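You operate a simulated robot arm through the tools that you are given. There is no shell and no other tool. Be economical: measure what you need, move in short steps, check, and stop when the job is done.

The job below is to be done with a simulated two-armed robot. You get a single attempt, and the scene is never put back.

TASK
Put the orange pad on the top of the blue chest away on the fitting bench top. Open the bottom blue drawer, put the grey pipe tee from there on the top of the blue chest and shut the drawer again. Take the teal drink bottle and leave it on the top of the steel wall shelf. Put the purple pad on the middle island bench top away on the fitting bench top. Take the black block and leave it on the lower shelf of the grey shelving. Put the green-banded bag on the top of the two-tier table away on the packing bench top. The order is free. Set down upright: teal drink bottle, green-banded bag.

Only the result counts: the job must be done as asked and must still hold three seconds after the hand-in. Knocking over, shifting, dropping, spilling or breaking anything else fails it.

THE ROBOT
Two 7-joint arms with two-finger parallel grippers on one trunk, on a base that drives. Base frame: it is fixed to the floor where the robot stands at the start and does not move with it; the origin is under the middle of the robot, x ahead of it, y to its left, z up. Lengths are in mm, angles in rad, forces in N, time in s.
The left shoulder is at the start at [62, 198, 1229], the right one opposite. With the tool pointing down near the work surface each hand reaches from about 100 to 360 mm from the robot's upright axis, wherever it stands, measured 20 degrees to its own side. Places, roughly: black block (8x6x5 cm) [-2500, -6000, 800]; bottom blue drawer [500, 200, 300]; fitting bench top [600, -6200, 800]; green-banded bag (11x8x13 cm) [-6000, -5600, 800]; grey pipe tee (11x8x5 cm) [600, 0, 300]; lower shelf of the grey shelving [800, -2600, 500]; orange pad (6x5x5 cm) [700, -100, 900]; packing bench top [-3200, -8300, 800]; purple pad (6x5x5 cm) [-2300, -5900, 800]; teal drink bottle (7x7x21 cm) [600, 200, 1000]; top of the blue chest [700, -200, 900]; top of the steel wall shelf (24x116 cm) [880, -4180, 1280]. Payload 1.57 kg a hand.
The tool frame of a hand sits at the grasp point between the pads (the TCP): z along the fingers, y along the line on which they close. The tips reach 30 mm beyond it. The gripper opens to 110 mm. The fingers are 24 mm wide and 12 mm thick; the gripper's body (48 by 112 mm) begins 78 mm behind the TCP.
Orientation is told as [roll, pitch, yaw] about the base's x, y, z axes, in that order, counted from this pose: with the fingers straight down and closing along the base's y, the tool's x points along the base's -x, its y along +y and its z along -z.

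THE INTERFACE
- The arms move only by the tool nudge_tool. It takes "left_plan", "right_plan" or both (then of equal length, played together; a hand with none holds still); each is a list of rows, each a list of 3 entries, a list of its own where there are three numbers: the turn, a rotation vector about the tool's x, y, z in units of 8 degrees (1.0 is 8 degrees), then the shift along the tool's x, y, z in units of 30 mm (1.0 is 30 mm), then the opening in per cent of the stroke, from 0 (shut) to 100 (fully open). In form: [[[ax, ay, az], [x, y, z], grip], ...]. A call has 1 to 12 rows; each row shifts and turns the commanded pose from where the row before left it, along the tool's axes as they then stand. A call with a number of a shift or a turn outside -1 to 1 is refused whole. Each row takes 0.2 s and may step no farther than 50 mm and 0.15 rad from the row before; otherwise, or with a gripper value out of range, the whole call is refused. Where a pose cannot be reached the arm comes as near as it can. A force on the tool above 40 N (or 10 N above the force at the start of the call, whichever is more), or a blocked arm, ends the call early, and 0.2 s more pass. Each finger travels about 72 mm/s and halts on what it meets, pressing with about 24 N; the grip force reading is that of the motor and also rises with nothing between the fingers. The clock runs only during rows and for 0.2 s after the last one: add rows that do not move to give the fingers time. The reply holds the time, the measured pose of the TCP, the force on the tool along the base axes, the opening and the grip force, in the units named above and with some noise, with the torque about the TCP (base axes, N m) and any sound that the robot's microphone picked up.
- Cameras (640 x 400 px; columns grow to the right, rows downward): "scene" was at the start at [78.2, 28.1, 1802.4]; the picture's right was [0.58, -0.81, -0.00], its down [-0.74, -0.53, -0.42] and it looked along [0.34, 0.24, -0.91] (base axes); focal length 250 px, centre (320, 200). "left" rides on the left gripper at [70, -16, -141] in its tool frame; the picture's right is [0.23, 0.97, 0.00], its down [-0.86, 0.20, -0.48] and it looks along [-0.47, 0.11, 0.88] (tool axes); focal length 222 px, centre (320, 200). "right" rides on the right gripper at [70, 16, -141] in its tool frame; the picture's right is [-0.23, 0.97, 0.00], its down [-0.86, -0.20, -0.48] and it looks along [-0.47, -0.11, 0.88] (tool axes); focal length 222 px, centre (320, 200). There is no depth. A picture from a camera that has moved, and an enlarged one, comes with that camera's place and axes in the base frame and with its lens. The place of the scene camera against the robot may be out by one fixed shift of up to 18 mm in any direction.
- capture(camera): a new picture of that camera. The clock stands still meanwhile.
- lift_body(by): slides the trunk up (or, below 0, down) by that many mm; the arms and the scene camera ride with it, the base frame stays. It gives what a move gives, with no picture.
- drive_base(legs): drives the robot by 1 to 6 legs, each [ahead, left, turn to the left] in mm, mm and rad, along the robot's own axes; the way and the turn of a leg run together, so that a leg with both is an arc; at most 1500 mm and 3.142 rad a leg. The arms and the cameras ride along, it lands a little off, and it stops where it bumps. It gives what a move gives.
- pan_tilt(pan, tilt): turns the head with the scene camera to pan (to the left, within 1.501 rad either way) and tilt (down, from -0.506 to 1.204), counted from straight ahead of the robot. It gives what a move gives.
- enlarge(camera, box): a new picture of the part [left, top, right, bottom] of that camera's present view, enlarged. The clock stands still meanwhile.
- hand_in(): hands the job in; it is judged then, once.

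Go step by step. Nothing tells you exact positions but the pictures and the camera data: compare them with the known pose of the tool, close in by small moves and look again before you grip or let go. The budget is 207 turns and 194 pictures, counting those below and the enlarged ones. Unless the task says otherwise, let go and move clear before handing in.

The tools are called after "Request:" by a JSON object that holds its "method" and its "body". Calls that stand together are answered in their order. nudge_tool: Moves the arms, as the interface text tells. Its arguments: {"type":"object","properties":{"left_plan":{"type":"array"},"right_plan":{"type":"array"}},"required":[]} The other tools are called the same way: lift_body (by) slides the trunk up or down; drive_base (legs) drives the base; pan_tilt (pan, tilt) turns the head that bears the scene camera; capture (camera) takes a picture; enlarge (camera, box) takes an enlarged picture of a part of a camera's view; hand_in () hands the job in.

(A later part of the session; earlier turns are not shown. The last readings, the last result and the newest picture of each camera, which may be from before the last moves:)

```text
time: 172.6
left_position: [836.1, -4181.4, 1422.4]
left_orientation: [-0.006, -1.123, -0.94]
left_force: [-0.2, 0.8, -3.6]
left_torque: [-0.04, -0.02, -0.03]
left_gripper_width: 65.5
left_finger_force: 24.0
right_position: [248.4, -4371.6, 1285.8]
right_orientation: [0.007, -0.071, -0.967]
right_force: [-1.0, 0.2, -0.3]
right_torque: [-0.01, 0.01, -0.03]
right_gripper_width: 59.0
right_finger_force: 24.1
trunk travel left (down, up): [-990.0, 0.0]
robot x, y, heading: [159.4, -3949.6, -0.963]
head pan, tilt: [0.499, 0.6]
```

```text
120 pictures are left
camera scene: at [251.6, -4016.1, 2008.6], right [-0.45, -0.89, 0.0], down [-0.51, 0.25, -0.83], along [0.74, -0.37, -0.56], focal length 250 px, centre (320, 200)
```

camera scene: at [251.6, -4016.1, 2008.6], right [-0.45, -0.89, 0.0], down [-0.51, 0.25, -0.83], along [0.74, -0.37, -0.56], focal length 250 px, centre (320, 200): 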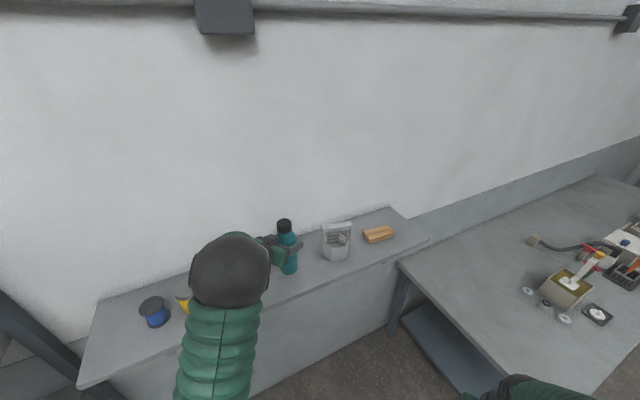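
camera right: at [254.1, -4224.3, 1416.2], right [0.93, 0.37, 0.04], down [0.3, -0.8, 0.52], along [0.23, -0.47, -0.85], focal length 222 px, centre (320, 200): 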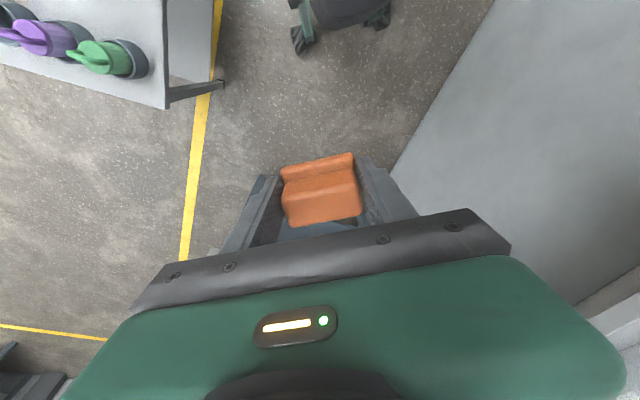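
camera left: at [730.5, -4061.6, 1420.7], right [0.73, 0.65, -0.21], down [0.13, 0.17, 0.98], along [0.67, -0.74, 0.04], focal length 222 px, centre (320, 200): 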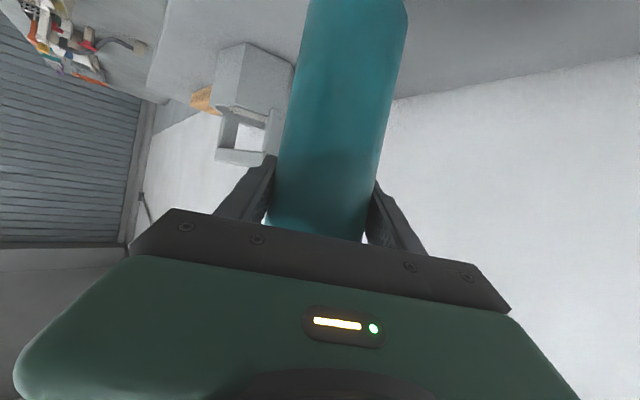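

Bottle is over the shelf gap. Lower 22 mm.

Request:
{"method": "nudge_tool", "body": {"left_plan": [[[0, 0, 0], [0.4, 0, 0.19], 40], [[0, 0, 0], [0.26, 0, 0.125], 40], [[0, 0, 0], [0, 0, 0], 40]]}}

Request:
{"method": "enlarge", "body": {"camera": "scene", "box": [230, 190, 390, 290]}}

```text
time: 173.4
left_position: [839.1, -4181.6, 1398.6]
left_orientation: [-0.009, -1.123, -0.939]
left_force: [0.0, 0.3, -4.0]
left_torque: [-0.02, -0.03, -0.01]
left_gripper_width: 65.6
left_finger_force: 23.7
right_position: [252.2, -4372.8, 1285.7]
right_orientation: [0.005, -0.07, -0.969]
right_force: [0.4, 0.2, -1.3]
right_torque: [0.0, 0.0, 0.01]
right_gripper_width: 58.9
right_finger_force: 23.5
trunk travel left (down, up): [-990.0, 0.0]
robot x, y, heading: [158.2, -3948.2, -0.959]
head pan, tilt: [0.499, 0.6]
```

```text
4.00 times, centred on (310, 240) of scene
camera zoom: at [256.2, -4019.1, 2008.3], right [-0.45, -0.89, 0.0], down [-0.51, 0.25, -0.82], along [0.74, -0.37, -0.57], focal length 998 px, centre (360, 40)
```

zoom: 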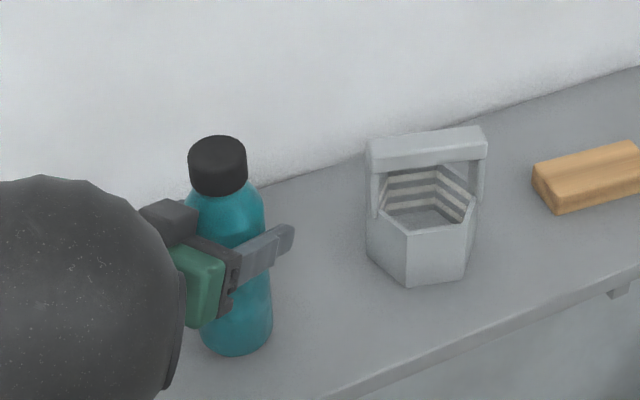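

Clearly above the shelf with good clearances. Continue down in small steps until contact.

Request:
{"method": "nudge_tool", "body": {"left_plan": [[[0, 0, 0], [0.1, 0, 0.05], 40], [[0, 0, 0], [0.06, 0, 0.03], 40], [[0, 0, 0], [0.06, 0, 0.03], 40], [[0, 0, 0], [0, 0, 0], 40]]}}

```text
time: 174.4
left_position: [839.8, -4185.6, 1389.9]
left_orientation: [-0.007, -1.117, -0.941]
left_force: [-0.3, 0.0, -3.5]
left_torque: [-0.06, 0.0, 0.01]
left_gripper_width: 65.4
left_finger_force: 24.3
right_position: [252.4, -4376.3, 1284.5]
right_orientation: [0.005, -0.068, -0.968]
right_force: [0.0, 0.0, -1.1]
right_torque: [0.03, -0.01, 0.01]
right_gripper_width: 58.7
right_finger_force: 24.3
trunk travel left (down, up): [-990.0, 0.0]
robot x, y, heading: [154.9, -3945.4, -0.962]
head pan, tilt: [0.499, 0.6]
```

Request:
{"method": "nudge_tool", "body": {"left_plan": [[[0, 0, 0], [0.08, 0, 0.04], 40], [[0, 0, 0], [0.06, 0, 0.03], 40], [[0, 0, 0], [0, 0, 0], 40]]}}

```text
time: 175.2
left_position: [838.9, -4185.8, 1388.5]
left_orientation: [-0.002, -1.122, -0.943]
left_force: [-0.5, -0.7, 2.2]
left_torque: [0.18, 0.04, 0.0]
left_gripper_width: 65.2
left_finger_force: 23.4
right_position: [250.2, -4375.0, 1285.1]
right_orientation: [0.007, -0.066, -0.967]
right_force: [0.0, -0.4, -1.6]
right_torque: [0.0, 0.02, 0.02]
right_gripper_width: 59.0
right_finger_force: 23.4
trunk travel left (down, up): [-990.0, 0.0]
robot x, y, heading: [157.4, -3945.2, -0.958]
head pan, tilt: [0.499, 0.6]
```

Contact felt. Settle 1 mm, open, and withdraw horizontally.

Request:
{"method": "nudge_tool", "body": {"left_plan": [[[0, 0, 0], [0.04, 0, 0.02], 40], [[0, 0, 0], [0, 0, 0], 65], [[0, 0, 0], [0, 0, 0], 80], [[0, 0, 0], [0, 0, 0], 100], [[0, 0, 0], [0, 0, 0], 100]]}}

Request:
{"method": "enlarge", "body": {"camera": "scene", "box": [230, 190, 390, 290]}}

```text
time: 176.4
left_position: [838.5, -4186.2, 1385.0]
left_orientation: [-0.005, -1.122, -0.943]
left_force: [-0.1, -0.7, -0.4]
left_torque: [-0.04, 0.02, -0.01]
left_gripper_width: 110.0
left_finger_force: 0.0
right_position: [250.5, -4376.1, 1285.3]
right_orientation: [0.008, -0.067, -0.968]
right_force: [0.4, 0.1, -0.5]
right_torque: [-0.02, 0.04, -0.01]
right_gripper_width: 59.0
right_finger_force: 23.7
trunk travel left (down, up): [-990.0, 0.0]
robot x, y, heading: [157.3, -3943.3, -0.965]
head pan, tilt: [0.499, 0.6]
```

```text
4.00 times, centred on (310, 240) of scene
camera zoom: at [254.1, -4023.5, 2008.2], right [-0.45, -0.89, 0.0], down [-0.51, 0.25, -0.82], along [0.74, -0.37, -0.57], focal length 998 px, centre (360, 40)
```

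zoom: 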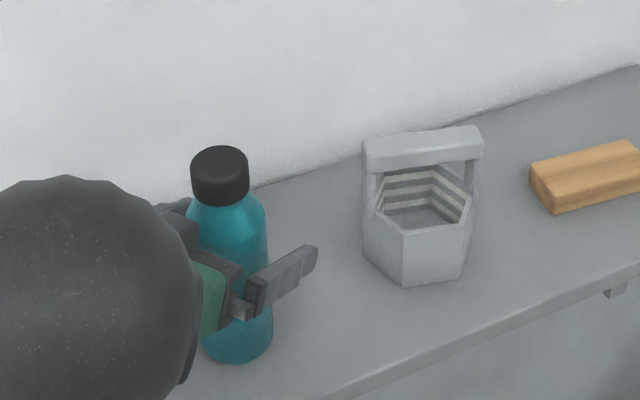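

Bottle stands freely. Back straight out.

Request:
{"method": "drive_base", "body": {"legs": [[-180, 0, 0]]}}

Request:
{"method": "capture", "body": {"camera": "scene"}}

```text
time: 177.9
left_position: [737.8, -4041.9, 1382.5]
left_orientation: [-0.006, -1.118, -0.943]
left_force: [0.0, 0.1, -0.3]
left_torque: [0.01, 0.03, 0.02]
left_gripper_width: 109.7
left_finger_force: 0.0
right_position: [150.5, -4231.1, 1283.7]
right_orientation: [0.007, -0.065, -0.968]
right_force: [-0.2, 0.2, -0.1]
right_torque: [0.04, -0.03, -0.03]
right_gripper_width: 59.1
right_finger_force: 23.9
trunk travel left (down, up): [-990.0, 0.0]
robot x, y, heading: [51.7, -3797.1, -0.965]
head pan, tilt: [0.499, 0.6]
```

```text
117 pictures are left
camera scene: at [155.5, -3881.8, 2007.7], right [-0.45, -0.89, 0.0], down [-0.51, 0.26, -0.82], along [0.74, -0.37, -0.57], focal length 250 px, centre (320, 200)
```

scene: 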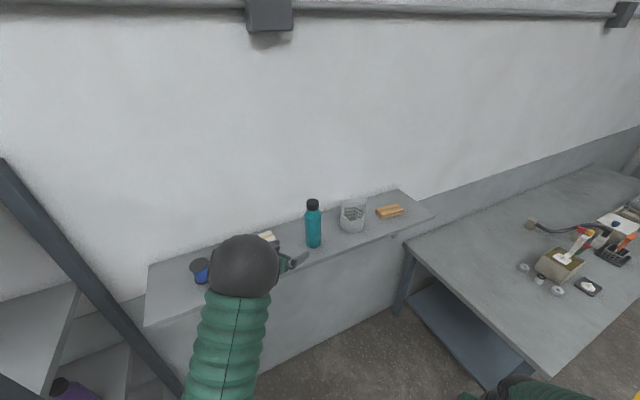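

The bottle is done. Next: orange pad onto the fitting bench, approached from its near end (edge y≈−4920). Back off, lower the trunk, turn to face −y.

Request:
{"method": "drive_base", "body": {"legs": [[-170, 0, 0]]}}

Request:
{"method": "lift_body", "body": {"by": -330}}

Request:
{"method": "drive_base", "body": {"legs": [[0, 0, -0.606], [0, 360, 0]]}}

Request:
{"method": "pan_tilt", "body": {"pan": 0, "tilt": 0.5}}

Request:
{"method": "capture", "body": {"camera": "scene"}}

```text
time: 179.4
left_position: [640.1, -3900.7, 1382.0]
left_orientation: [-0.006, -1.118, -0.943]
left_force: [0.0, 0.1, 0.6]
left_torque: [0.02, -0.01, -0.01]
left_gripper_width: 110.1
left_finger_force: 0.1
right_position: [52.4, -4090.6, 1282.5]
right_orientation: [0.006, -0.065, -0.968]
right_force: [0.6, -0.1, -1.0]
right_torque: [0.04, 0.01, 0.0]
right_gripper_width: 58.9
right_finger_force: 24.0
trunk travel left (down, up): [-990.0, 0.0]
robot x, y, heading: [-42.1, -3655.5, -0.962]
head pan, tilt: [0.499, 0.6]
```

```text
time: 182.6
left_position: [634.5, -3892.8, 1055.9]
left_orientation: [-0.006, -1.121, -0.944]
left_force: [1.4, 0.8, -0.2]
left_torque: [0.01, 0.01, 0.01]
left_gripper_width: 109.9
left_finger_force: 0.1
right_position: [46.3, -4083.1, 956.1]
right_orientation: [0.007, -0.073, -0.969]
right_force: [-0.6, -0.9, -0.7]
right_torque: [-0.01, -0.01, -0.01]
right_gripper_width: 59.1
right_finger_force: 23.9
trunk travel left (down, up): [-660.0, 330.0]
robot x, y, heading: [-47.5, -3659.2, -0.959]
head pan, tilt: [0.499, 0.6]
```

```text
time: 186.6
left_position: [749.6, -4217.7, 1058.9]
left_orientation: [-0.021, -1.129, -1.512]
left_force: [1.6, 1.6, 0.4]
left_torque: [-0.05, 0.12, -0.17]
left_gripper_width: 110.2
left_finger_force: 0.1
right_position: [153.1, -4053.1, 962.2]
right_orientation: [0.001, -0.081, -1.553]
right_force: [2.4, -0.8, -0.1]
right_torque: [-0.05, 0.16, 0.0]
right_gripper_width: 59.1
right_finger_force: 23.7
trunk travel left (down, up): [-660.0, 330.0]
robot x, y, heading: [306.4, -3656.7, -1.549]
head pan, tilt: [0.499, 0.6]
```

```text
time: 187.5
left_position: [758.7, -4223.3, 1049.8]
left_orientation: [-0.04, -1.121, -1.495]
left_force: [0.1, 0.2, 0.8]
left_torque: [0.01, 0.01, 0.0]
left_gripper_width: 109.9
left_finger_force: 0.1
right_position: [163.8, -4060.0, 959.2]
right_orientation: [-0.009, -0.072, -1.551]
right_force: [0.2, -0.3, 0.0]
right_torque: [0.01, 0.03, 0.02]
right_gripper_width: 59.0
right_finger_force: 24.7
trunk travel left (down, up): [-660.0, 330.0]
robot x, y, heading: [301.3, -3655.9, -1.547]
head pan, tilt: [0.0, 0.499]
```

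```text
116 pictures are left
camera scene: at [305.3, -3791.8, 1687.1], right [-1.0, -0.02, 0.0], down [-0.01, 0.48, -0.88], along [0.02, -0.88, -0.48], focal length 250 px, centre (320, 200)
```

scene: 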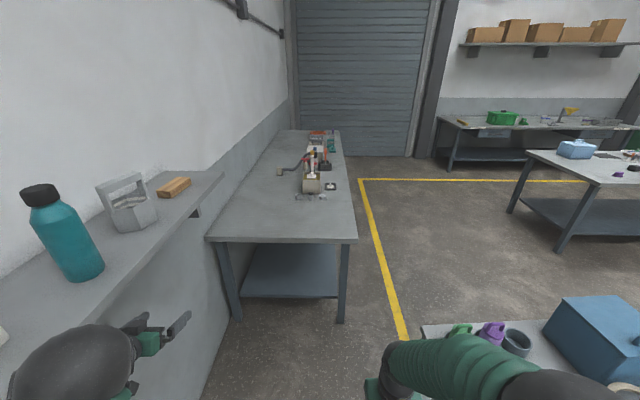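

Clear view of the fitting bench (near edge y≈−4939, x 122…984, front part empty). Drive ahead 790 mm.

Request:
{"method": "drive_base", "body": {"legs": [[780, 0, -0.02]]}}

Request:
{"method": "nudge_tool", "body": {"right_plan": [[[0, 0, 0], [-0.9, 0.4, 0.15], 30], [[0, 0, 0], [-0.9, 0.4, 0.15], 30], [[0, 0, 0], [-0.9, 0.4, 0.15], 30], [[0, 0, 0], [-0.9, 0.4, 0.15], 30], [[0, 0, 0], [-0.9, 0.4, 0.15], 30], [[0, 0, 0], [-0.9, 0.4, 0.15], 30], [[0, 0.5, 0], [0, 0, 0.15], 30], [[0, 0, 0], [0, 0, 0], 30]]}}

Request:
{"method": "capture", "body": {"camera": "scene"}}

Request:
{"method": "capture", "body": {"camera": "right"}}

```text
time: 191.8
left_position: [757.9, -5021.4, 1052.3]
left_orientation: [-0.038, -1.124, -1.515]
left_force: [0.1, 0.2, 0.7]
left_torque: [-0.01, -0.01, -0.04]
left_gripper_width: 110.0
left_finger_force: 0.2
right_position: [165.5, -4846.9, 960.3]
right_orientation: [-0.006, -0.075, -1.568]
right_force: [0.2, 0.0, 0.1]
right_torque: [0.0, 0.02, -0.01]
right_gripper_width: 58.8
right_finger_force: 23.4
trunk travel left (down, up): [-660.0, 330.0]
robot x, y, heading: [318.0, -4443.7, -1.567]
head pan, tilt: [0.0, 0.499]
```

```text
time: 193.6
left_position: [757.8, -5020.1, 1052.8]
left_orientation: [-0.039, -1.126, -1.513]
left_force: [0.5, -0.3, -0.4]
left_torque: [0.0, -0.01, -0.02]
left_gripper_width: 110.1
left_finger_force: 0.1
right_position: [238.1, -5008.1, 941.7]
right_orientation: [-0.008, -0.006, -1.57]
right_force: [0.4, 0.5, -1.2]
right_torque: [-0.01, 0.01, -0.01]
right_gripper_width: 59.1
right_finger_force: 23.9
trunk travel left (down, up): [-660.0, 330.0]
robot x, y, heading: [314.4, -4447.1, -1.565]
head pan, tilt: [0.0, 0.499]
```

```text
115 pictures are left
camera scene: at [315.4, -4580.8, 1687.3], right [-1.0, 0.0, 0.0], down [0.0, 0.48, -0.88], along [0.0, -0.88, -0.48], focal length 250 px, centre (320, 200)
```

scene: 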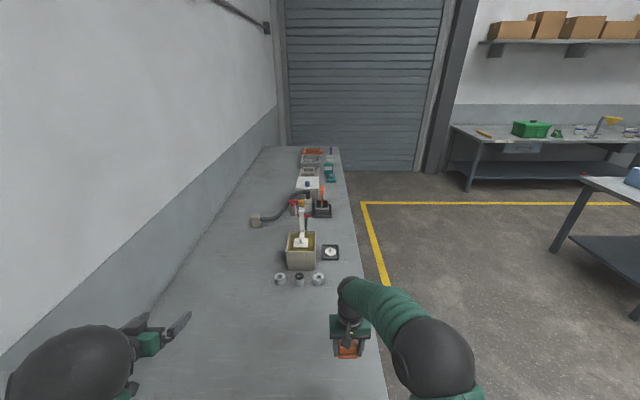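

```text
114 pictures are left
camera right: at [255.1, -4938.3, 1083.3], right [0.97, -0.23, -0.01], down [-0.2, -0.85, 0.49], along [-0.11, -0.47, -0.87], focal length 222 px, centre (320, 200)
```

right: 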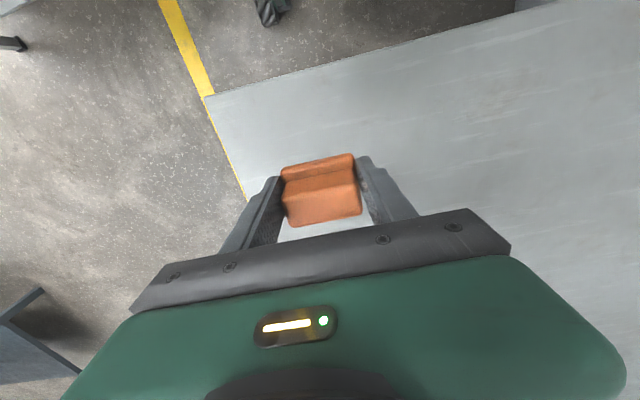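

Pad hangs over the empty bench corner. Move slightly inward and descend to ~20 mm above.

Request:
{"method": "nudge_tool", "body": {"right_plan": [[[0, 0, 0], [-0.4, 0.6, 0.8], 30], [[0, 0, 0], [-0.4, 0.6, 0.8], 30], [[0, 0, 0], [-0.2, 0.3, 0.8], 30], [[0, 0, 0], [0, 0, 0.55], 30], [[0, 0, 0], [0, 0, 0.3], 30], [[0, 0, 0], [0, 0, 0], 30]]}}

Request:
{"method": "nudge_tool", "body": {"right_plan": [[[0, 0, 0], [0, 0, 0.1], 30], [[0, 0, 0], [0, 0, 0.1], 30], [[0, 0, 0], [0, 0, 0.1], 30]]}}

```text
time: 195.0
left_position: [758.7, -5020.8, 1052.1]
left_orientation: [-0.04, -1.124, -1.512]
left_force: [0.1, 0.3, -0.4]
left_torque: [-0.01, -0.01, -0.02]
left_gripper_width: 109.8
left_finger_force: 0.1
right_position: [282.0, -5039.3, 843.2]
right_orientation: [-0.008, -0.008, -1.571]
right_force: [-0.3, 0.3, -0.1]
right_torque: [0.03, 0.01, 0.01]
right_gripper_width: 59.0
right_finger_force: 23.9
trunk travel left (down, up): [-660.0, 330.0]
robot x, y, heading: [318.4, -4445.5, -1.571]
head pan, tilt: [0.0, 0.499]
```

```text
time: 195.8
left_position: [760.3, -5020.8, 1051.9]
left_orientation: [-0.04, -1.125, -1.512]
left_force: [0.4, 0.6, -0.3]
left_torque: [0.01, 0.01, 0.01]
left_gripper_width: 110.0
left_finger_force: 0.1
right_position: [281.5, -5041.6, 834.4]
right_orientation: [-0.005, -0.007, -1.571]
right_force: [0.3, 0.2, -1.1]
right_torque: [0.06, 0.01, -0.03]
right_gripper_width: 58.9
right_finger_force: 23.8
trunk travel left (down, up): [-660.0, 330.0]
robot x, y, heading: [315.0, -4448.2, -1.567]
head pan, tilt: [0.0, 0.499]
```

Request:
{"method": "nudge_tool", "body": {"right_plan": [[[0, 0, 0], [0, 0, 0.1], 30], [[0, 0, 0], [0, 0, 0.1], 30]]}}

```text
time: 196.4
left_position: [759.4, -5017.5, 1053.8]
left_orientation: [-0.04, -1.128, -1.513]
left_force: [-0.1, 1.0, -0.6]
left_torque: [0.02, -0.01, 0.01]
left_gripper_width: 110.1
left_finger_force: 0.0
right_position: [281.0, -5039.6, 832.4]
right_orientation: [-0.008, -0.013, -1.571]
right_force: [0.1, 0.3, 18.0]
right_torque: [-0.47, -0.01, -0.03]
right_gripper_width: 59.4
right_finger_force: 24.2
trunk travel left (down, up): [-660.0, 330.0]
robot x, y, heading: [318.5, -4445.7, -1.567]
head pan, tilt: [0.0, 0.499]
```

Contact (18 N). Release and rise.

Request:
{"method": "nudge_tool", "body": {"right_plan": [[[0, 0, 0], [0, 0, -0.05], 30], [[0, 0, 0], [0, 0, 0], 80], [[0, 0, 0], [0, 0, 0], 100], [[0, 0, 0], [0, 0, 0], 100], [[0, 0, 0], [0, 0, -0.7], 100], [[0, 0, 0], [0, 0, -1], 100], [[0, 0, 0], [0, 0, -1], 100], [[0, 0, 0], [0, 0, -1], 100], [[0, 0, 0], [0, 0, -1], 100], [[0, 0, 0], [0.5, 0, 0], 100]]}}

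Request:
{"method": "capture", "body": {"camera": "right"}}

```text
time: 198.6
left_position: [757.0, -5020.4, 1053.8]
left_orientation: [-0.037, -1.125, -1.517]
left_force: [-0.1, 0.2, -0.1]
left_torque: [-0.01, 0.0, 0.04]
left_gripper_width: 110.2
left_finger_force: 0.0
right_position: [280.2, -5023.1, 970.5]
right_orientation: [-0.008, -0.007, -1.569]
right_force: [0.3, 1.5, 0.9]
right_torque: [-0.02, -0.04, -0.02]
right_gripper_width: 110.0
right_finger_force: 0.1
trunk travel left (down, up): [-660.0, 330.0]
robot x, y, heading: [315.9, -4443.7, -1.571]
head pan, tilt: [0.0, 0.499]
```

```text
113 pictures are left
camera right: at [297.8, -4953.0, 1112.1], right [0.97, -0.23, 0.0], down [-0.2, -0.85, 0.49], along [-0.11, -0.47, -0.87], focal length 222 px, centre (320, 200)
```

right: 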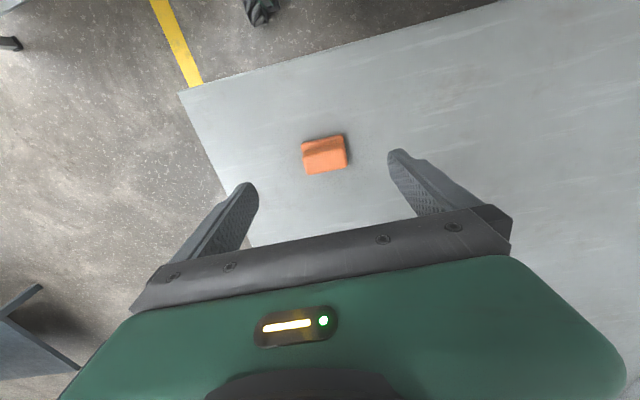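

Orange pad is on the fitting bench. Now to the island bench (purple pad and black block): raise the arms, back out, and go round the cart's north side.

Request:
{"method": "lift_body", "body": {"by": 200}}

Request:
{"method": "drive_base", "body": {"legs": [[-800, 0, 0], [0, -1400, 0]]}}

Request:
{"method": "pan_tilt", "body": {"pan": -0.5, "tilt": 0.4}}

Request:
{"method": "capture", "body": {"camera": "scene"}}

```text
time: 200.8
left_position: [763.0, -5017.8, 1253.6]
left_orientation: [-0.047, -1.127, -1.508]
left_force: [-0.1, 0.0, -0.3]
left_torque: [0.0, 0.05, 0.02]
left_gripper_width: 109.8
left_finger_force: 0.1
right_position: [284.7, -5021.0, 1172.1]
right_orientation: [-0.008, -0.011, -1.569]
right_force: [0.6, -0.5, 1.1]
right_torque: [-0.01, 0.01, -0.02]
right_gripper_width: 110.0
right_finger_force: 0.1
trunk travel left (down, up): [-860.0, 130.0]
robot x, y, heading: [315.9, -4446.6, -1.561]
head pan, tilt: [0.0, 0.499]
```

```text
time: 202.1
left_position: [750.5, -4961.2, 1258.0]
left_orientation: [-0.034, -1.142, -1.532]
left_force: [-6.5, -17.6, 4.2]
left_torque: [0.85, 0.11, 1.24]
left_gripper_width: 109.9
left_finger_force: 0.1
right_position: [277.7, -4961.6, 1172.2]
right_orientation: [-0.006, -0.008, -1.571]
right_force: [0.7, -0.3, 0.0]
right_torque: [-0.01, 0.02, -0.02]
right_gripper_width: 109.9
right_finger_force: 0.0
trunk travel left (down, up): [-860.0, 130.0]
robot x, y, heading: [315.7, -4385.7, -1.565]
head pan, tilt: [0.0, 0.499]
stopped in leg 1: the force on the tool passed its limit at 72 N (the readings are from after the stop); the commanded pose is now the measured one
```

```text
time: 203.0
left_position: [751.7, -4960.6, 1258.1]
left_orientation: [-0.022, -1.137, -1.535]
left_force: [-3.8, -29.0, 14.1]
left_torque: [2.59, 0.09, 0.95]
left_gripper_width: 110.0
left_finger_force: 0.1
right_position: [276.6, -4961.2, 1170.8]
right_orientation: [-0.004, -0.009, -1.571]
right_force: [-0.8, -0.4, 0.7]
right_torque: [-0.02, -0.02, -0.02]
right_gripper_width: 109.9
right_finger_force: 0.1
trunk travel left (down, up): [-860.0, 130.0]
robot x, y, heading: [316.9, -4382.4, -1.566]
head pan, tilt: [-0.499, 0.4]
```

```text
112 pictures are left
camera scene: at [265.4, -4521.8, 1895.8], right [-0.88, 0.47, 0.0], down [0.19, 0.35, -0.92], along [-0.44, -0.81, -0.4], focal length 250 px, centre (320, 200)
```

scene: 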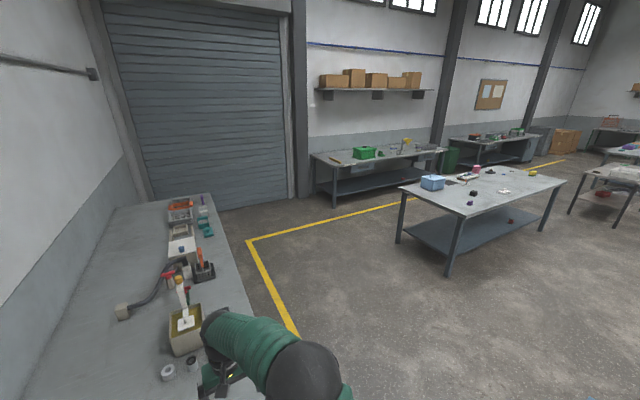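

The raised left hand bumped the end of the wall shelf. Go forward, lower again, then check.

Request:
{"method": "drive_base", "body": {"legs": [[60, 0, 0]]}}

Request:
{"method": "lift_body", "body": {"by": -200}}

Request:
{"method": "pan_tilt", "body": {"pan": 1.3, "tilt": 0.3}}

Request:
{"method": "capture", "body": {"camera": "scene"}}

```text
time: 203.9
left_position: [755.4, -5002.1, 1265.8]
left_orientation: [-0.028, -1.149, -1.53]
left_force: [-0.7, 0.6, -0.3]
left_torque: [-0.02, 0.01, -0.05]
left_gripper_width: 110.2
left_finger_force: 0.0
right_position: [276.7, -5004.7, 1181.6]
right_orientation: [-0.002, -0.025, -1.571]
right_force: [-0.1, 0.5, 0.9]
right_torque: [-0.04, 0.0, 0.02]
right_gripper_width: 109.8
right_finger_force: 0.1
trunk travel left (down, up): [-860.0, 130.0]
robot x, y, heading: [315.3, -4442.6, -1.567]
head pan, tilt: [-0.499, 0.4]
```

```text
time: 205.4
left_position: [776.8, -5061.1, 1202.2]
left_orientation: [0.377, -1.262, -1.944]
left_force: [-2.1, 0.4, -3.0]
left_torque: [-0.27, -0.02, 0.18]
left_gripper_width: 109.9
left_finger_force: 0.0
right_position: [277.3, -5017.7, 1034.2]
right_orientation: [-0.002, -0.006, -1.571]
right_force: [-1.0, 0.2, -0.8]
right_torque: [0.03, -0.13, 0.01]
right_gripper_width: 110.1
right_finger_force: 0.0
trunk travel left (down, up): [-729.0, 261.0]
robot x, y, heading: [317.3, -4440.9, -1.563]
head pan, tilt: [-0.499, 0.4]
stopped: the arm was blocked; the commanded pose is now the measured one
```

```text
time: 207.2
left_position: [799.8, -5057.1, 1205.9]
left_orientation: [0.366, -1.275, -1.929]
left_force: [0.7, -0.7, 0.2]
left_torque: [-0.03, 0.03, -0.01]
left_gripper_width: 110.1
left_finger_force: 0.1
right_position: [297.4, -5016.4, 1040.9]
right_orientation: [-0.016, -0.01, -1.563]
right_force: [-0.1, -0.6, 1.0]
right_torque: [0.02, 0.08, 0.02]
right_gripper_width: 109.9
right_finger_force: 0.1
trunk travel left (down, up): [-729.0, 261.0]
robot x, y, heading: [314.3, -4441.1, -1.558]
head pan, tilt: [1.3, 0.3]
```

```text
111 pictures are left
camera scene: at [412.1, -4509.1, 1774.1], right [-0.26, -0.97, 0.0], down [-0.29, 0.08, -0.95], along [0.92, -0.25, -0.3], focal length 250 px, centre (320, 200)
```

scene: 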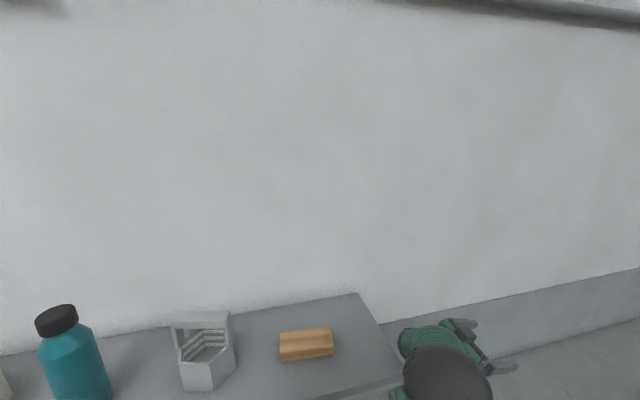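

Shelf items are undisturbed, but the left elbow is over the shelf's end. Raise slightly, sidestep right away from the shelf, then lower.

Request:
{"method": "lift_body", "body": {"by": 80}}

Request:
{"method": "drive_base", "body": {"legs": [[0, -140, 0]]}}

Request:
{"method": "capture", "body": {"camera": "scene"}}

```text
time: 208.3
left_position: [794.3, -5059.8, 1288.3]
left_orientation: [0.372, -1.275, -1.936]
left_force: [0.0, -0.3, -0.6]
left_torque: [-0.04, -0.03, 0.05]
left_gripper_width: 109.9
left_finger_force: 0.1
right_position: [292.5, -5017.0, 1120.2]
right_orientation: [-0.014, -0.008, -1.566]
right_force: [-0.7, -0.7, 0.3]
right_torque: [-0.01, 0.0, 0.01]
right_gripper_width: 110.2
right_finger_force: 0.1
trunk travel left (down, up): [-809.0, 181.0]
robot x, y, heading: [316.0, -4442.0, -1.559]
head pan, tilt: [1.3, 0.3]
```

```text
time: 209.7
left_position: [685.2, -5058.5, 1279.6]
left_orientation: [0.314, -1.281, -1.873]
left_force: [1.5, -0.1, -0.4]
left_torque: [-0.11, 0.01, -0.15]
left_gripper_width: 110.0
left_finger_force: 0.1
right_position: [178.9, -5017.6, 1122.1]
right_orientation: [-0.032, -0.009, -1.558]
right_force: [2.2, 0.1, -1.1]
right_torque: [0.0, 0.18, 0.03]
right_gripper_width: 110.2
right_finger_force: 0.0
trunk travel left (down, up): [-809.0, 181.0]
robot x, y, heading: [182.6, -4444.3, -1.557]
head pan, tilt: [1.3, 0.3]
```

```text
110 pictures are left
camera scene: at [311.9, -4512.3, 1851.6], right [-0.25, -0.97, 0.0], down [-0.31, 0.08, -0.95], along [0.92, -0.24, -0.32], focal length 250 px, centre (320, 200)
```

scene: 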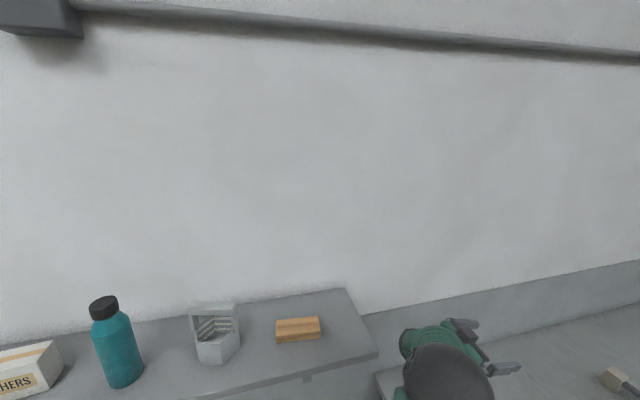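

Elbow is now clear of the shelf front. Lower and back out.

Request:
{"method": "lift_body", "body": {"by": -150}}

Request:
{"method": "capture", "body": {"camera": "scene"}}

```text
time: 211.4
left_position: [661.4, -5055.5, 1139.1]
left_orientation: [0.377, -1.276, -1.934]
left_force: [0.2, 0.8, -0.5]
left_torque: [-0.03, -0.01, 0.02]
left_gripper_width: 109.8
left_finger_force: 0.0
right_position: [159.4, -5016.5, 972.9]
right_orientation: [-0.011, -0.011, -1.559]
right_force: [0.1, 0.2, -0.9]
right_torque: [0.0, 0.03, 0.0]
right_gripper_width: 109.8
right_finger_force: 0.1
trunk travel left (down, up): [-659.0, 331.0]
robot x, y, heading: [179.0, -4447.9, -1.556]
head pan, tilt: [1.3, 0.3]
```

```text
109 pictures are left
camera scene: at [283.5, -4511.5, 1703.6], right [-0.25, -0.97, 0.0], down [-0.29, 0.08, -0.95], along [0.92, -0.24, -0.3], focal length 250 px, centre (320, 200)
```

scene: 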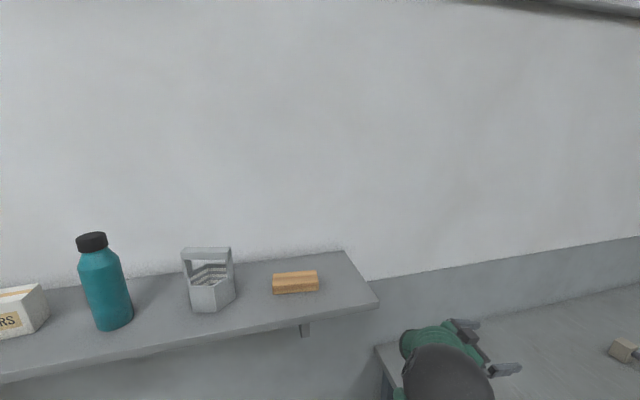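

Left hand needs a neutral, tool-down posture for the next picks; I'll rotate it down and inward here.

Request:
{"method": "nudge_tool", "body": {"left_plan": [[[0, 1, 0], [0, -0.5, 0], 100], [[0, 1, 0], [0, -0.5, 0], 100], [[0, 1, 0], [0, -0.5, 0], 100], [[0, 1, 0], [0, -0.5, 0], 100], [[0, 1, 0], [0, -0.5, 0], 100], [[0, 1, 0], [0, -0.5, 0], 100], [[0, 1, 0], [0, -0.5, 0], 100], [[0, 1, 0], [0, -0.5, 0], 100], [[0, 1, 0], [0, -0.5, 0], 100], [[0.77, 0.3, 0], [0, 0, 0], 100], [[0, 0, 0], [0, 0, 0], 100]]}}

Request:
{"method": "pan_tilt", "body": {"pan": 0.4, "tilt": 0.6}}

Request:
{"method": "capture", "body": {"camera": "scene"}}

```text
time: 213.8
left_position: [523.7, -5056.1, 1127.0]
left_orientation: [0.002, 0.004, -1.574]
left_force: [0.1, -0.4, 0.2]
left_torque: [-0.02, -0.02, -0.01]
left_gripper_width: 109.9
left_finger_force: 0.0
right_position: [156.3, -5016.8, 973.6]
right_orientation: [-0.012, -0.011, -1.56]
right_force: [-0.1, -0.5, -0.8]
right_torque: [0.04, -0.01, -0.01]
right_gripper_width: 110.0
right_finger_force: 0.0
trunk travel left (down, up): [-659.0, 331.0]
robot x, y, heading: [179.7, -4446.2, -1.561]
head pan, tilt: [1.3, 0.3]
```

```text
time: 215.0
left_position: [521.5, -5056.8, 1126.5]
left_orientation: [0.006, 0.004, -1.576]
left_force: [-0.3, 0.5, -0.7]
left_torque: [-0.02, 0.0, 0.01]
left_gripper_width: 110.1
left_finger_force: 0.1
right_position: [153.4, -5017.0, 972.7]
right_orientation: [-0.008, -0.01, -1.559]
right_force: [-0.1, 0.0, 0.4]
right_torque: [0.01, 0.01, 0.04]
right_gripper_width: 110.1
right_finger_force: 0.1
trunk travel left (down, up): [-659.0, 331.0]
robot x, y, heading: [182.4, -4444.8, -1.559]
head pan, tilt: [0.4, 0.6]
```

```text
108 pictures are left
camera scene: at [214.0, -4569.9, 1676.7], right [-0.92, -0.4, 0.0], down [-0.23, 0.52, -0.82], along [0.33, -0.75, -0.57], focal length 250 px, centre (320, 200)
```

scene: 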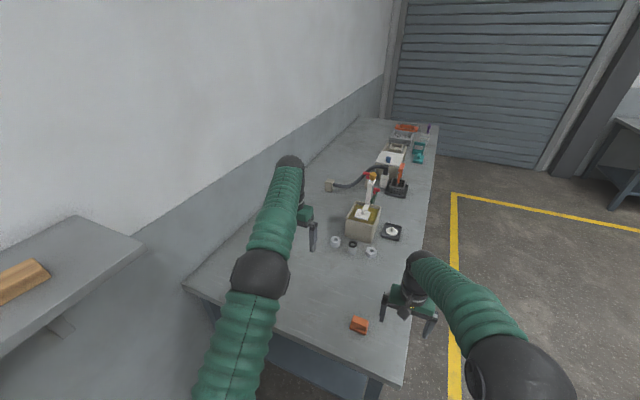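

Excellent — left arm is neutral now. Back out, raise the arms, and strafe past the cart's north side.

Request:
{"method": "drive_base", "body": {"legs": [[-880, 0, -0.01]]}}

Request:
{"method": "lift_body", "body": {"by": 220}}

Request:
{"method": "drive_base", "body": {"legs": [[0, -1450, 0], [0, -100, 0]]}}

Request:
{"method": "pan_tilt", "body": {"pan": -0.3, "tilt": 0.35}}

Request:
{"method": "capture", "body": {"camera": "scene"}}

```text
time: 219.6
left_position: [506.8, -4193.9, 1125.4]
left_orientation: [0.002, 0.004, -1.587]
left_force: [0.2, 0.2, -0.4]
left_torque: [0.03, -0.02, 0.02]
left_gripper_width: 109.8
left_finger_force: 0.2
right_position: [141.4, -4149.8, 972.6]
right_orientation: [-0.009, -0.01, -1.573]
right_force: [-0.2, -0.8, -0.1]
right_torque: [0.0, 0.0, -0.02]
right_gripper_width: 110.0
right_finger_force: 0.0
trunk travel left (down, up): [-659.0, 331.0]
robot x, y, heading: [175.7, -3581.2, -1.57]
head pan, tilt: [0.4, 0.6]
```

```text
time: 221.9
left_position: [506.5, -4193.5, 1348.5]
left_orientation: [0.003, 0.003, -1.589]
left_force: [0.1, 0.3, -0.7]
left_torque: [-0.01, -0.03, -0.02]
left_gripper_width: 110.0
left_finger_force: 0.1
right_position: [141.1, -4149.2, 1194.0]
right_orientation: [-0.008, -0.012, -1.573]
right_force: [-0.3, 0.8, -1.1]
right_torque: [0.0, 0.01, -0.01]
right_gripper_width: 110.1
right_finger_force: 0.0
trunk travel left (down, up): [-879.0, 111.0]
robot x, y, heading: [173.3, -3577.7, -1.57]
head pan, tilt: [0.4, 0.6]
```

```text
time: 229.9
left_position: [-1006.7, -4184.3, 1336.5]
left_orientation: [-0.023, 0.004, -1.595]
left_force: [1.9, 1.0, -0.9]
left_torque: [-0.05, 0.17, 0.06]
left_gripper_width: 109.9
left_finger_force: 0.0
right_position: [-1376.3, -4134.7, 1193.2]
right_orientation: [-0.035, -0.011, -1.577]
right_force: [1.4, 0.1, -0.6]
right_torque: [-0.04, 0.14, 0.01]
right_gripper_width: 110.2
right_finger_force: 0.1
trunk travel left (down, up): [-879.0, 111.0]
robot x, y, heading: [-1373.1, -3565.0, -1.584]
head pan, tilt: [0.4, 0.6]
```

```text
time: 231.0
left_position: [-1018.3, -4182.4, 1343.1]
left_orientation: [-0.01, 0.0, -1.592]
left_force: [0.6, 0.4, -0.1]
left_torque: [-0.03, 0.06, 0.02]
left_gripper_width: 109.8
left_finger_force: 0.1
right_position: [-1387.7, -4132.6, 1195.1]
right_orientation: [-0.024, -0.015, -1.576]
right_force: [1.5, 0.0, -1.3]
right_torque: [0.03, 0.05, 0.02]
right_gripper_width: 110.2
right_finger_force: 0.0
trunk travel left (down, up): [-879.0, 111.0]
robot x, y, heading: [-1370.2, -3564.1, -1.582]
head pan, tilt: [-0.3, 0.351]
```

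```text
107 pictures are left
camera scene: at [-1361.7, -3699.5, 1919.6], right [-0.95, 0.3, 0.02], down [0.08, 0.33, -0.94], along [-0.29, -0.89, -0.34], focal length 250 px, centre (320, 200)
```

scene: 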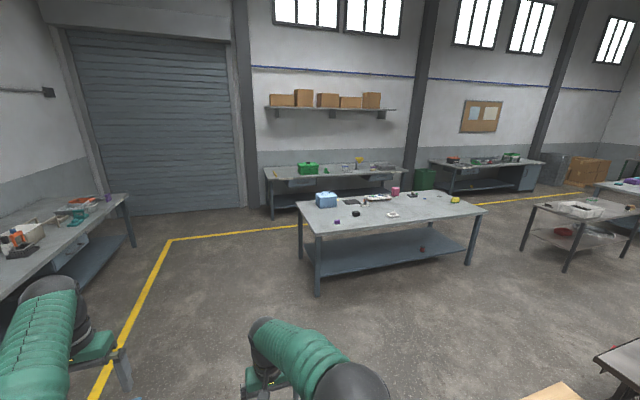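

Purple pad ≈ (−2267, −5917), black block ≈ (−2567, −6065), island near edge y≈−5745. Drive round the crate to stand in front of them.

Request:
{"method": "drive_base", "body": {"legs": [[1500, 0, 0.012], [0, -1130, 0], [230, 0, 0]]}}

Request:
{"method": "pan_tilt", "body": {"pan": 0, "tilt": 0.75}}

Request:
{"method": "capture", "body": {"camera": "scene"}}

```text
time: 245.1
left_position: [-2151.0, -5906.3, 1351.6]
left_orientation: [0.003, -0.003, -1.571]
left_force: [-0.4, 0.6, -0.3]
left_torque: [-0.03, -0.03, -0.01]
left_gripper_width: 110.0
left_finger_force: 0.1
right_position: [-2517.8, -5866.8, 1196.0]
right_orientation: [-0.008, -0.022, -1.556]
right_force: [-0.3, 0.5, 0.7]
right_torque: [-0.02, 0.01, 0.04]
right_gripper_width: 110.1
right_finger_force: 0.0
trunk travel left (down, up): [-879.0, 111.0]
robot x, y, heading: [-2495.5, -5304.3, -1.556]
head pan, tilt: [-0.3, 0.351]
```

```text
time: 245.9
left_position: [-2152.0, -5911.7, 1349.7]
left_orientation: [0.004, -0.001, -1.571]
left_force: [-0.1, -0.3, 0.3]
left_torque: [0.02, 0.01, 0.03]
left_gripper_width: 110.0
left_finger_force: 0.0
right_position: [-2519.1, -5871.8, 1195.6]
right_orientation: [-0.009, -0.018, -1.555]
right_force: [-0.5, 0.4, 0.2]
right_torque: [0.01, 0.0, 0.03]
right_gripper_width: 109.8
right_finger_force: 0.0
trunk travel left (down, up): [-879.0, 111.0]
robot x, y, heading: [-2497.4, -5307.9, -1.56]
head pan, tilt: [0.0, 0.75]
```

```text
106 pictures are left
camera scene: at [-2498.3, -5432.5, 1883.9], right [-1.0, -0.01, 0.0], down [-0.01, 0.68, -0.73], along [0.01, -0.73, -0.68], focal length 250 px, centre (320, 200)
```

scene: 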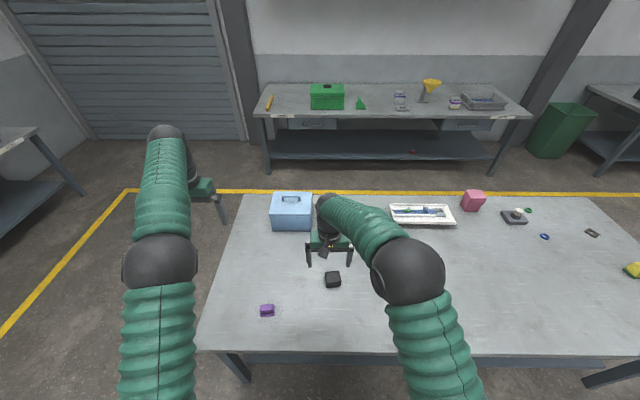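

Both targets are clear: purple (−2266, −5888), block (−2551, −6031). Close in, lower, and bring each hand over its object.

Request:
{"method": "drive_base", "body": {"legs": [[105, 0, 0]]}}

Request:
{"method": "lift_body", "body": {"by": -260}}

Request:
{"method": "nudge_tool", "body": {"left_plan": [[[0, 0, 0], [0.88, -0.76, 0.6], 100], [[0, 0, 0], [0.88, -0.76, 0.6], 100], [[0, 0, 0], [0.88, -0.76, 0.6], 100], [[0, 0, 0], [0.88, -0.76, 0.6], 100], [[0, 0, 0], [0.88, -0.76, 0.6], 100], [[0, 0, 0], [0, 0, 0], 100]], "right_plan": [[[0, 0, 0], [-0.36, -0.2, 0], 100], [[0, 0, 0], [-0.36, -0.2, 0], 100], [[0, 0, 0], [-0.36, -0.2, 0], 100], [[0, 0, 0], [-0.36, -0.2, 0], 100], [[0, 0, 0], [-0.36, -0.2, 0], 100], [[0, 0, 0], [0, 0, 0], 100]]}}

Request:
{"method": "capture", "body": {"camera": "left"}}

Request:
{"method": "capture", "body": {"camera": "right"}}

```text
time: 247.1
left_position: [-2150.0, -6002.4, 1355.2]
left_orientation: [0.002, -0.011, -1.57]
left_force: [-1.3, 0.7, 1.7]
left_torque: [-0.06, -0.06, -0.01]
left_gripper_width: 110.3
left_finger_force: 0.1
right_position: [-2516.2, -5962.7, 1201.1]
right_orientation: [-0.009, -0.027, -1.554]
right_force: [0.5, -0.7, 1.7]
right_torque: [-0.02, 0.0, -0.01]
right_gripper_width: 110.0
right_finger_force: 0.0
trunk travel left (down, up): [-879.0, 111.0]
robot x, y, heading: [-2495.1, -5408.2, -1.559]
head pan, tilt: [0.0, 0.75]
```

```text
time: 249.8
left_position: [-2148.3, -6012.8, 1090.8]
left_orientation: [0.004, -0.002, -1.572]
left_force: [0.1, 0.4, 0.0]
left_torque: [0.03, -0.02, -0.01]
left_gripper_width: 109.7
left_finger_force: 0.1
right_position: [-2517.6, -5972.2, 937.7]
right_orientation: [-0.009, -0.018, -1.554]
right_force: [-0.3, 0.4, 0.1]
right_torque: [-0.01, -0.01, 0.01]
right_gripper_width: 110.1
right_finger_force: 0.0
trunk travel left (down, up): [-619.0, 371.0]
robot x, y, heading: [-2495.1, -5409.2, -1.557]
head pan, tilt: [0.0, 0.75]
```

```text
time: 251.2
left_position: [-2263.9, -5881.4, 998.2]
left_orientation: [0.004, -0.001, -1.572]
left_force: [0.4, 0.3, 0.7]
left_torque: [0.02, 0.03, -0.03]
left_gripper_width: 109.7
left_finger_force: 0.1
right_position: [-2546.1, -6028.3, 935.4]
right_orientation: [-0.007, -0.017, -1.555]
right_force: [-0.1, 0.3, 0.0]
right_torque: [0.02, 0.0, 0.01]
right_gripper_width: 109.9
right_finger_force: 0.0
trunk travel left (down, up): [-619.0, 371.0]
robot x, y, heading: [-2495.1, -5410.8, -1.557]
head pan, tilt: [0.0, 0.75]
```

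```text
105 pictures are left
camera left: at [-2280.9, -5811.4, 1138.8], right [0.97, 0.23, 0.0], down [0.2, -0.85, 0.48], along [0.11, -0.47, -0.88], focal length 222 px, centre (320, 200)
```

left: 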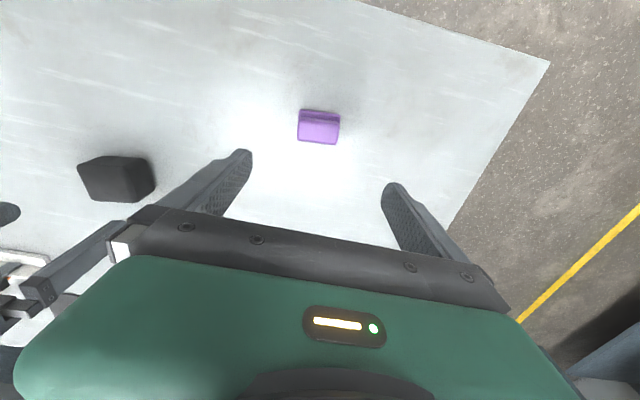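

```text
104 pictures are left
camera right: at [-2529.6, -5956.1, 1076.9], right [0.98, -0.21, -0.01], down [-0.18, -0.85, 0.5], along [-0.11, -0.48, -0.87], focal length 222 px, centre (320, 200)
```

right: 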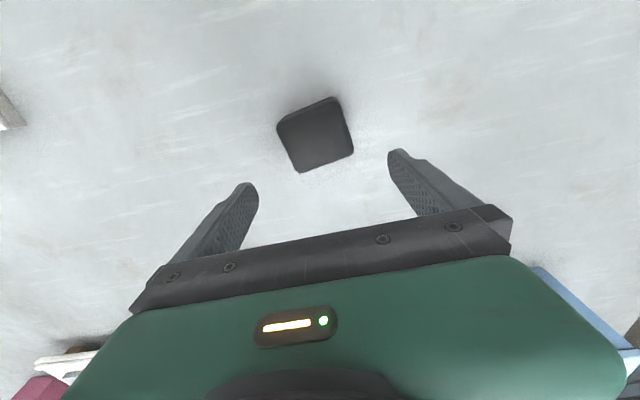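

Both objects are seen square under the hands with ~10° skew. Align yaw, center, and descend both to about 40 mm above grip height, then check.

Request:
{"method": "nudge_tool", "body": {"left_plan": [[[0, 0, -0.6], [0.4, -0.2, 0.5], 100], [[0, 0, -0.57], [0, 0, 1], 100], [[0, 0, 0], [0, 0, 1], 100], [[0, 0, 0], [0, 0, 1], 100], [[0, 0, 0], [0, 0, 0.7], 100], [[0, 0, 0], [0, 0, 0], 100]], "right_plan": [[[0, 0, -0.6], [0.5, -0.1, 0.2], 100], [[0, 0, -0.58], [0, 0, 0.6], 100], [[0, 0, 0], [0, 0, 0.6], 100], [[0, 0, 0], [0, 0, 0.4], 100], [[0, 0, 0], [0, 0, 0.2], 100], [[0, 0, 0], [0, 0, 0], 100]]}}

Request:
{"method": "capture", "body": {"camera": "left"}}

Request:
{"method": "capture", "body": {"camera": "right"}}

```text
time: 252.6
left_position: [-2269.8, -5869.2, 874.2]
left_orientation: [0.004, -0.005, -1.407]
left_force: [0.3, 0.4, 0.4]
left_torque: [0.0, 0.05, 0.0]
left_gripper_width: 110.0
left_finger_force: 0.0
right_position: [-2549.6, -6012.9, 878.0]
right_orientation: [-0.011, -0.018, -1.39]
right_force: [-1.0, -0.5, -0.8]
right_torque: [-0.05, -0.03, 0.03]
right_gripper_width: 109.8
right_finger_force: 0.1
trunk travel left (down, up): [-619.0, 371.0]
robot x, y, heading: [-2495.8, -5408.1, -1.56]
head pan, tilt: [0.0, 0.75]
```

```text
103 pictures are left
camera left: at [-2297.0, -5800.8, 1014.8], right [0.92, 0.38, 0.0], down [0.33, -0.81, 0.48], along [0.19, -0.44, -0.88], focal length 222 px, centre (320, 200)
```

left: 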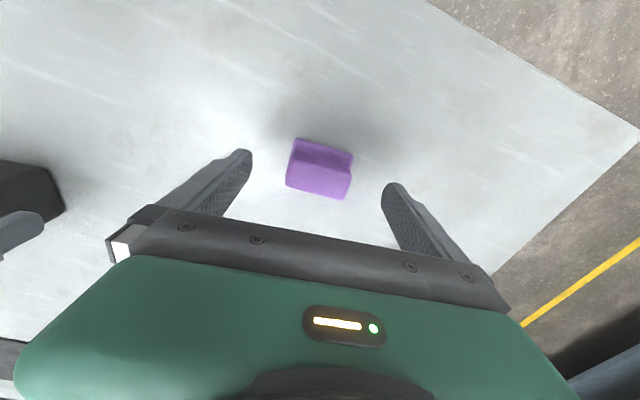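

```text
102 pictures are left
camera right: at [-2544.2, -5939.0, 1018.1], right [1.0, -0.05, -0.01], down [-0.04, -0.87, 0.5], along [-0.03, -0.49, -0.87], focal length 222 px, centre (320, 200)
```

right: 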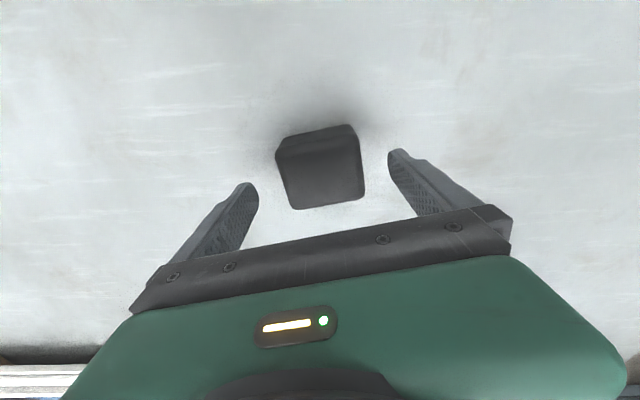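

Well aligned. Descend the last stretch and close both grippers.

Request:
{"method": "nudge_tool", "body": {"left_plan": [[[0, 0, 0], [0.08, 0, 0.6], 100], [[0, 0, 0], [0, 0, 0.55], 100], [[0, 0, 0], [0, 0, 0], 60], [[0, 0, 0], [0, 0, 0], 35], [[0, 0, 0], [0, 0, 0], 30], [[0, 0, 0], [0, 0, 0], 30]], "right_plan": [[[0, 0, 0], [0.08, 0, 0.65], 100], [[0, 0, 0], [0, 0, 0.6], 100], [[0, 0, 0], [0, 0, 0], 70], [[0, 0, 0], [0, 0, 0], 45], [[0, 0, 0], [0, 0, 0], 40], [[0, 0, 0], [0, 0, 0], 40]]}}

Request:
{"method": "capture", "body": {"camera": "left"}}

Request:
{"method": "capture", "body": {"camera": "right"}}

```text
time: 254.0
left_position: [-2269.2, -5866.4, 840.3]
left_orientation: [0.003, -0.003, -1.406]
left_force: [-0.7, 0.5, 1.9]
left_torque: [-0.02, 0.01, 0.0]
left_gripper_width: 60.2
left_finger_force: 24.2
right_position: [-2549.6, -6011.2, 840.0]
right_orientation: [-0.012, -0.016, -1.389]
right_force: [0.8, 1.1, 1.1]
right_torque: [0.11, -0.14, 0.03]
right_gripper_width: 70.0
right_finger_force: 23.7
trunk travel left (down, up): [-619.0, 371.0]
robot x, y, heading: [-2496.5, -5404.7, -1.56]
head pan, tilt: [0.0, 0.75]
```

```text
101 pictures are left
camera left: at [-2297.2, -5799.4, 980.4], right [0.92, 0.38, 0.0], down [0.33, -0.81, 0.48], along [0.19, -0.44, -0.88], focal length 222 px, centre (320, 200)
```

left: 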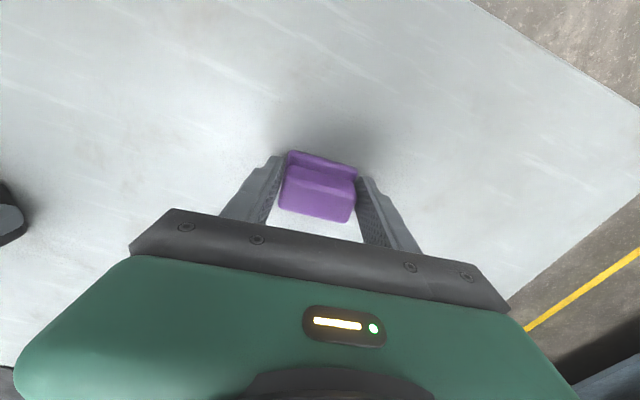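

```text
100 pictures are left
camera right: at [-2544.9, -5936.7, 980.1], right [1.0, -0.05, -0.01], down [-0.04, -0.87, 0.49], along [-0.03, -0.49, -0.87], focal length 222 px, centre (320, 200)
```

right: 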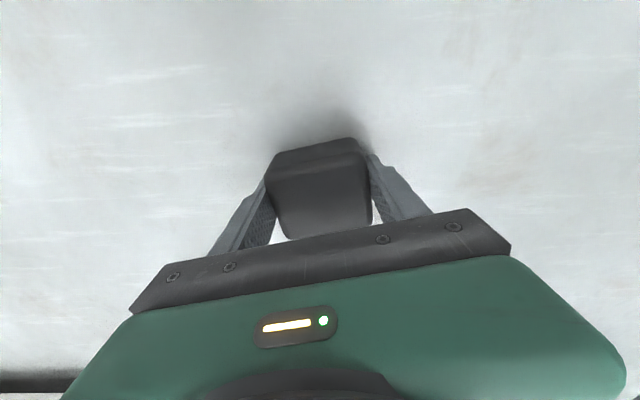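

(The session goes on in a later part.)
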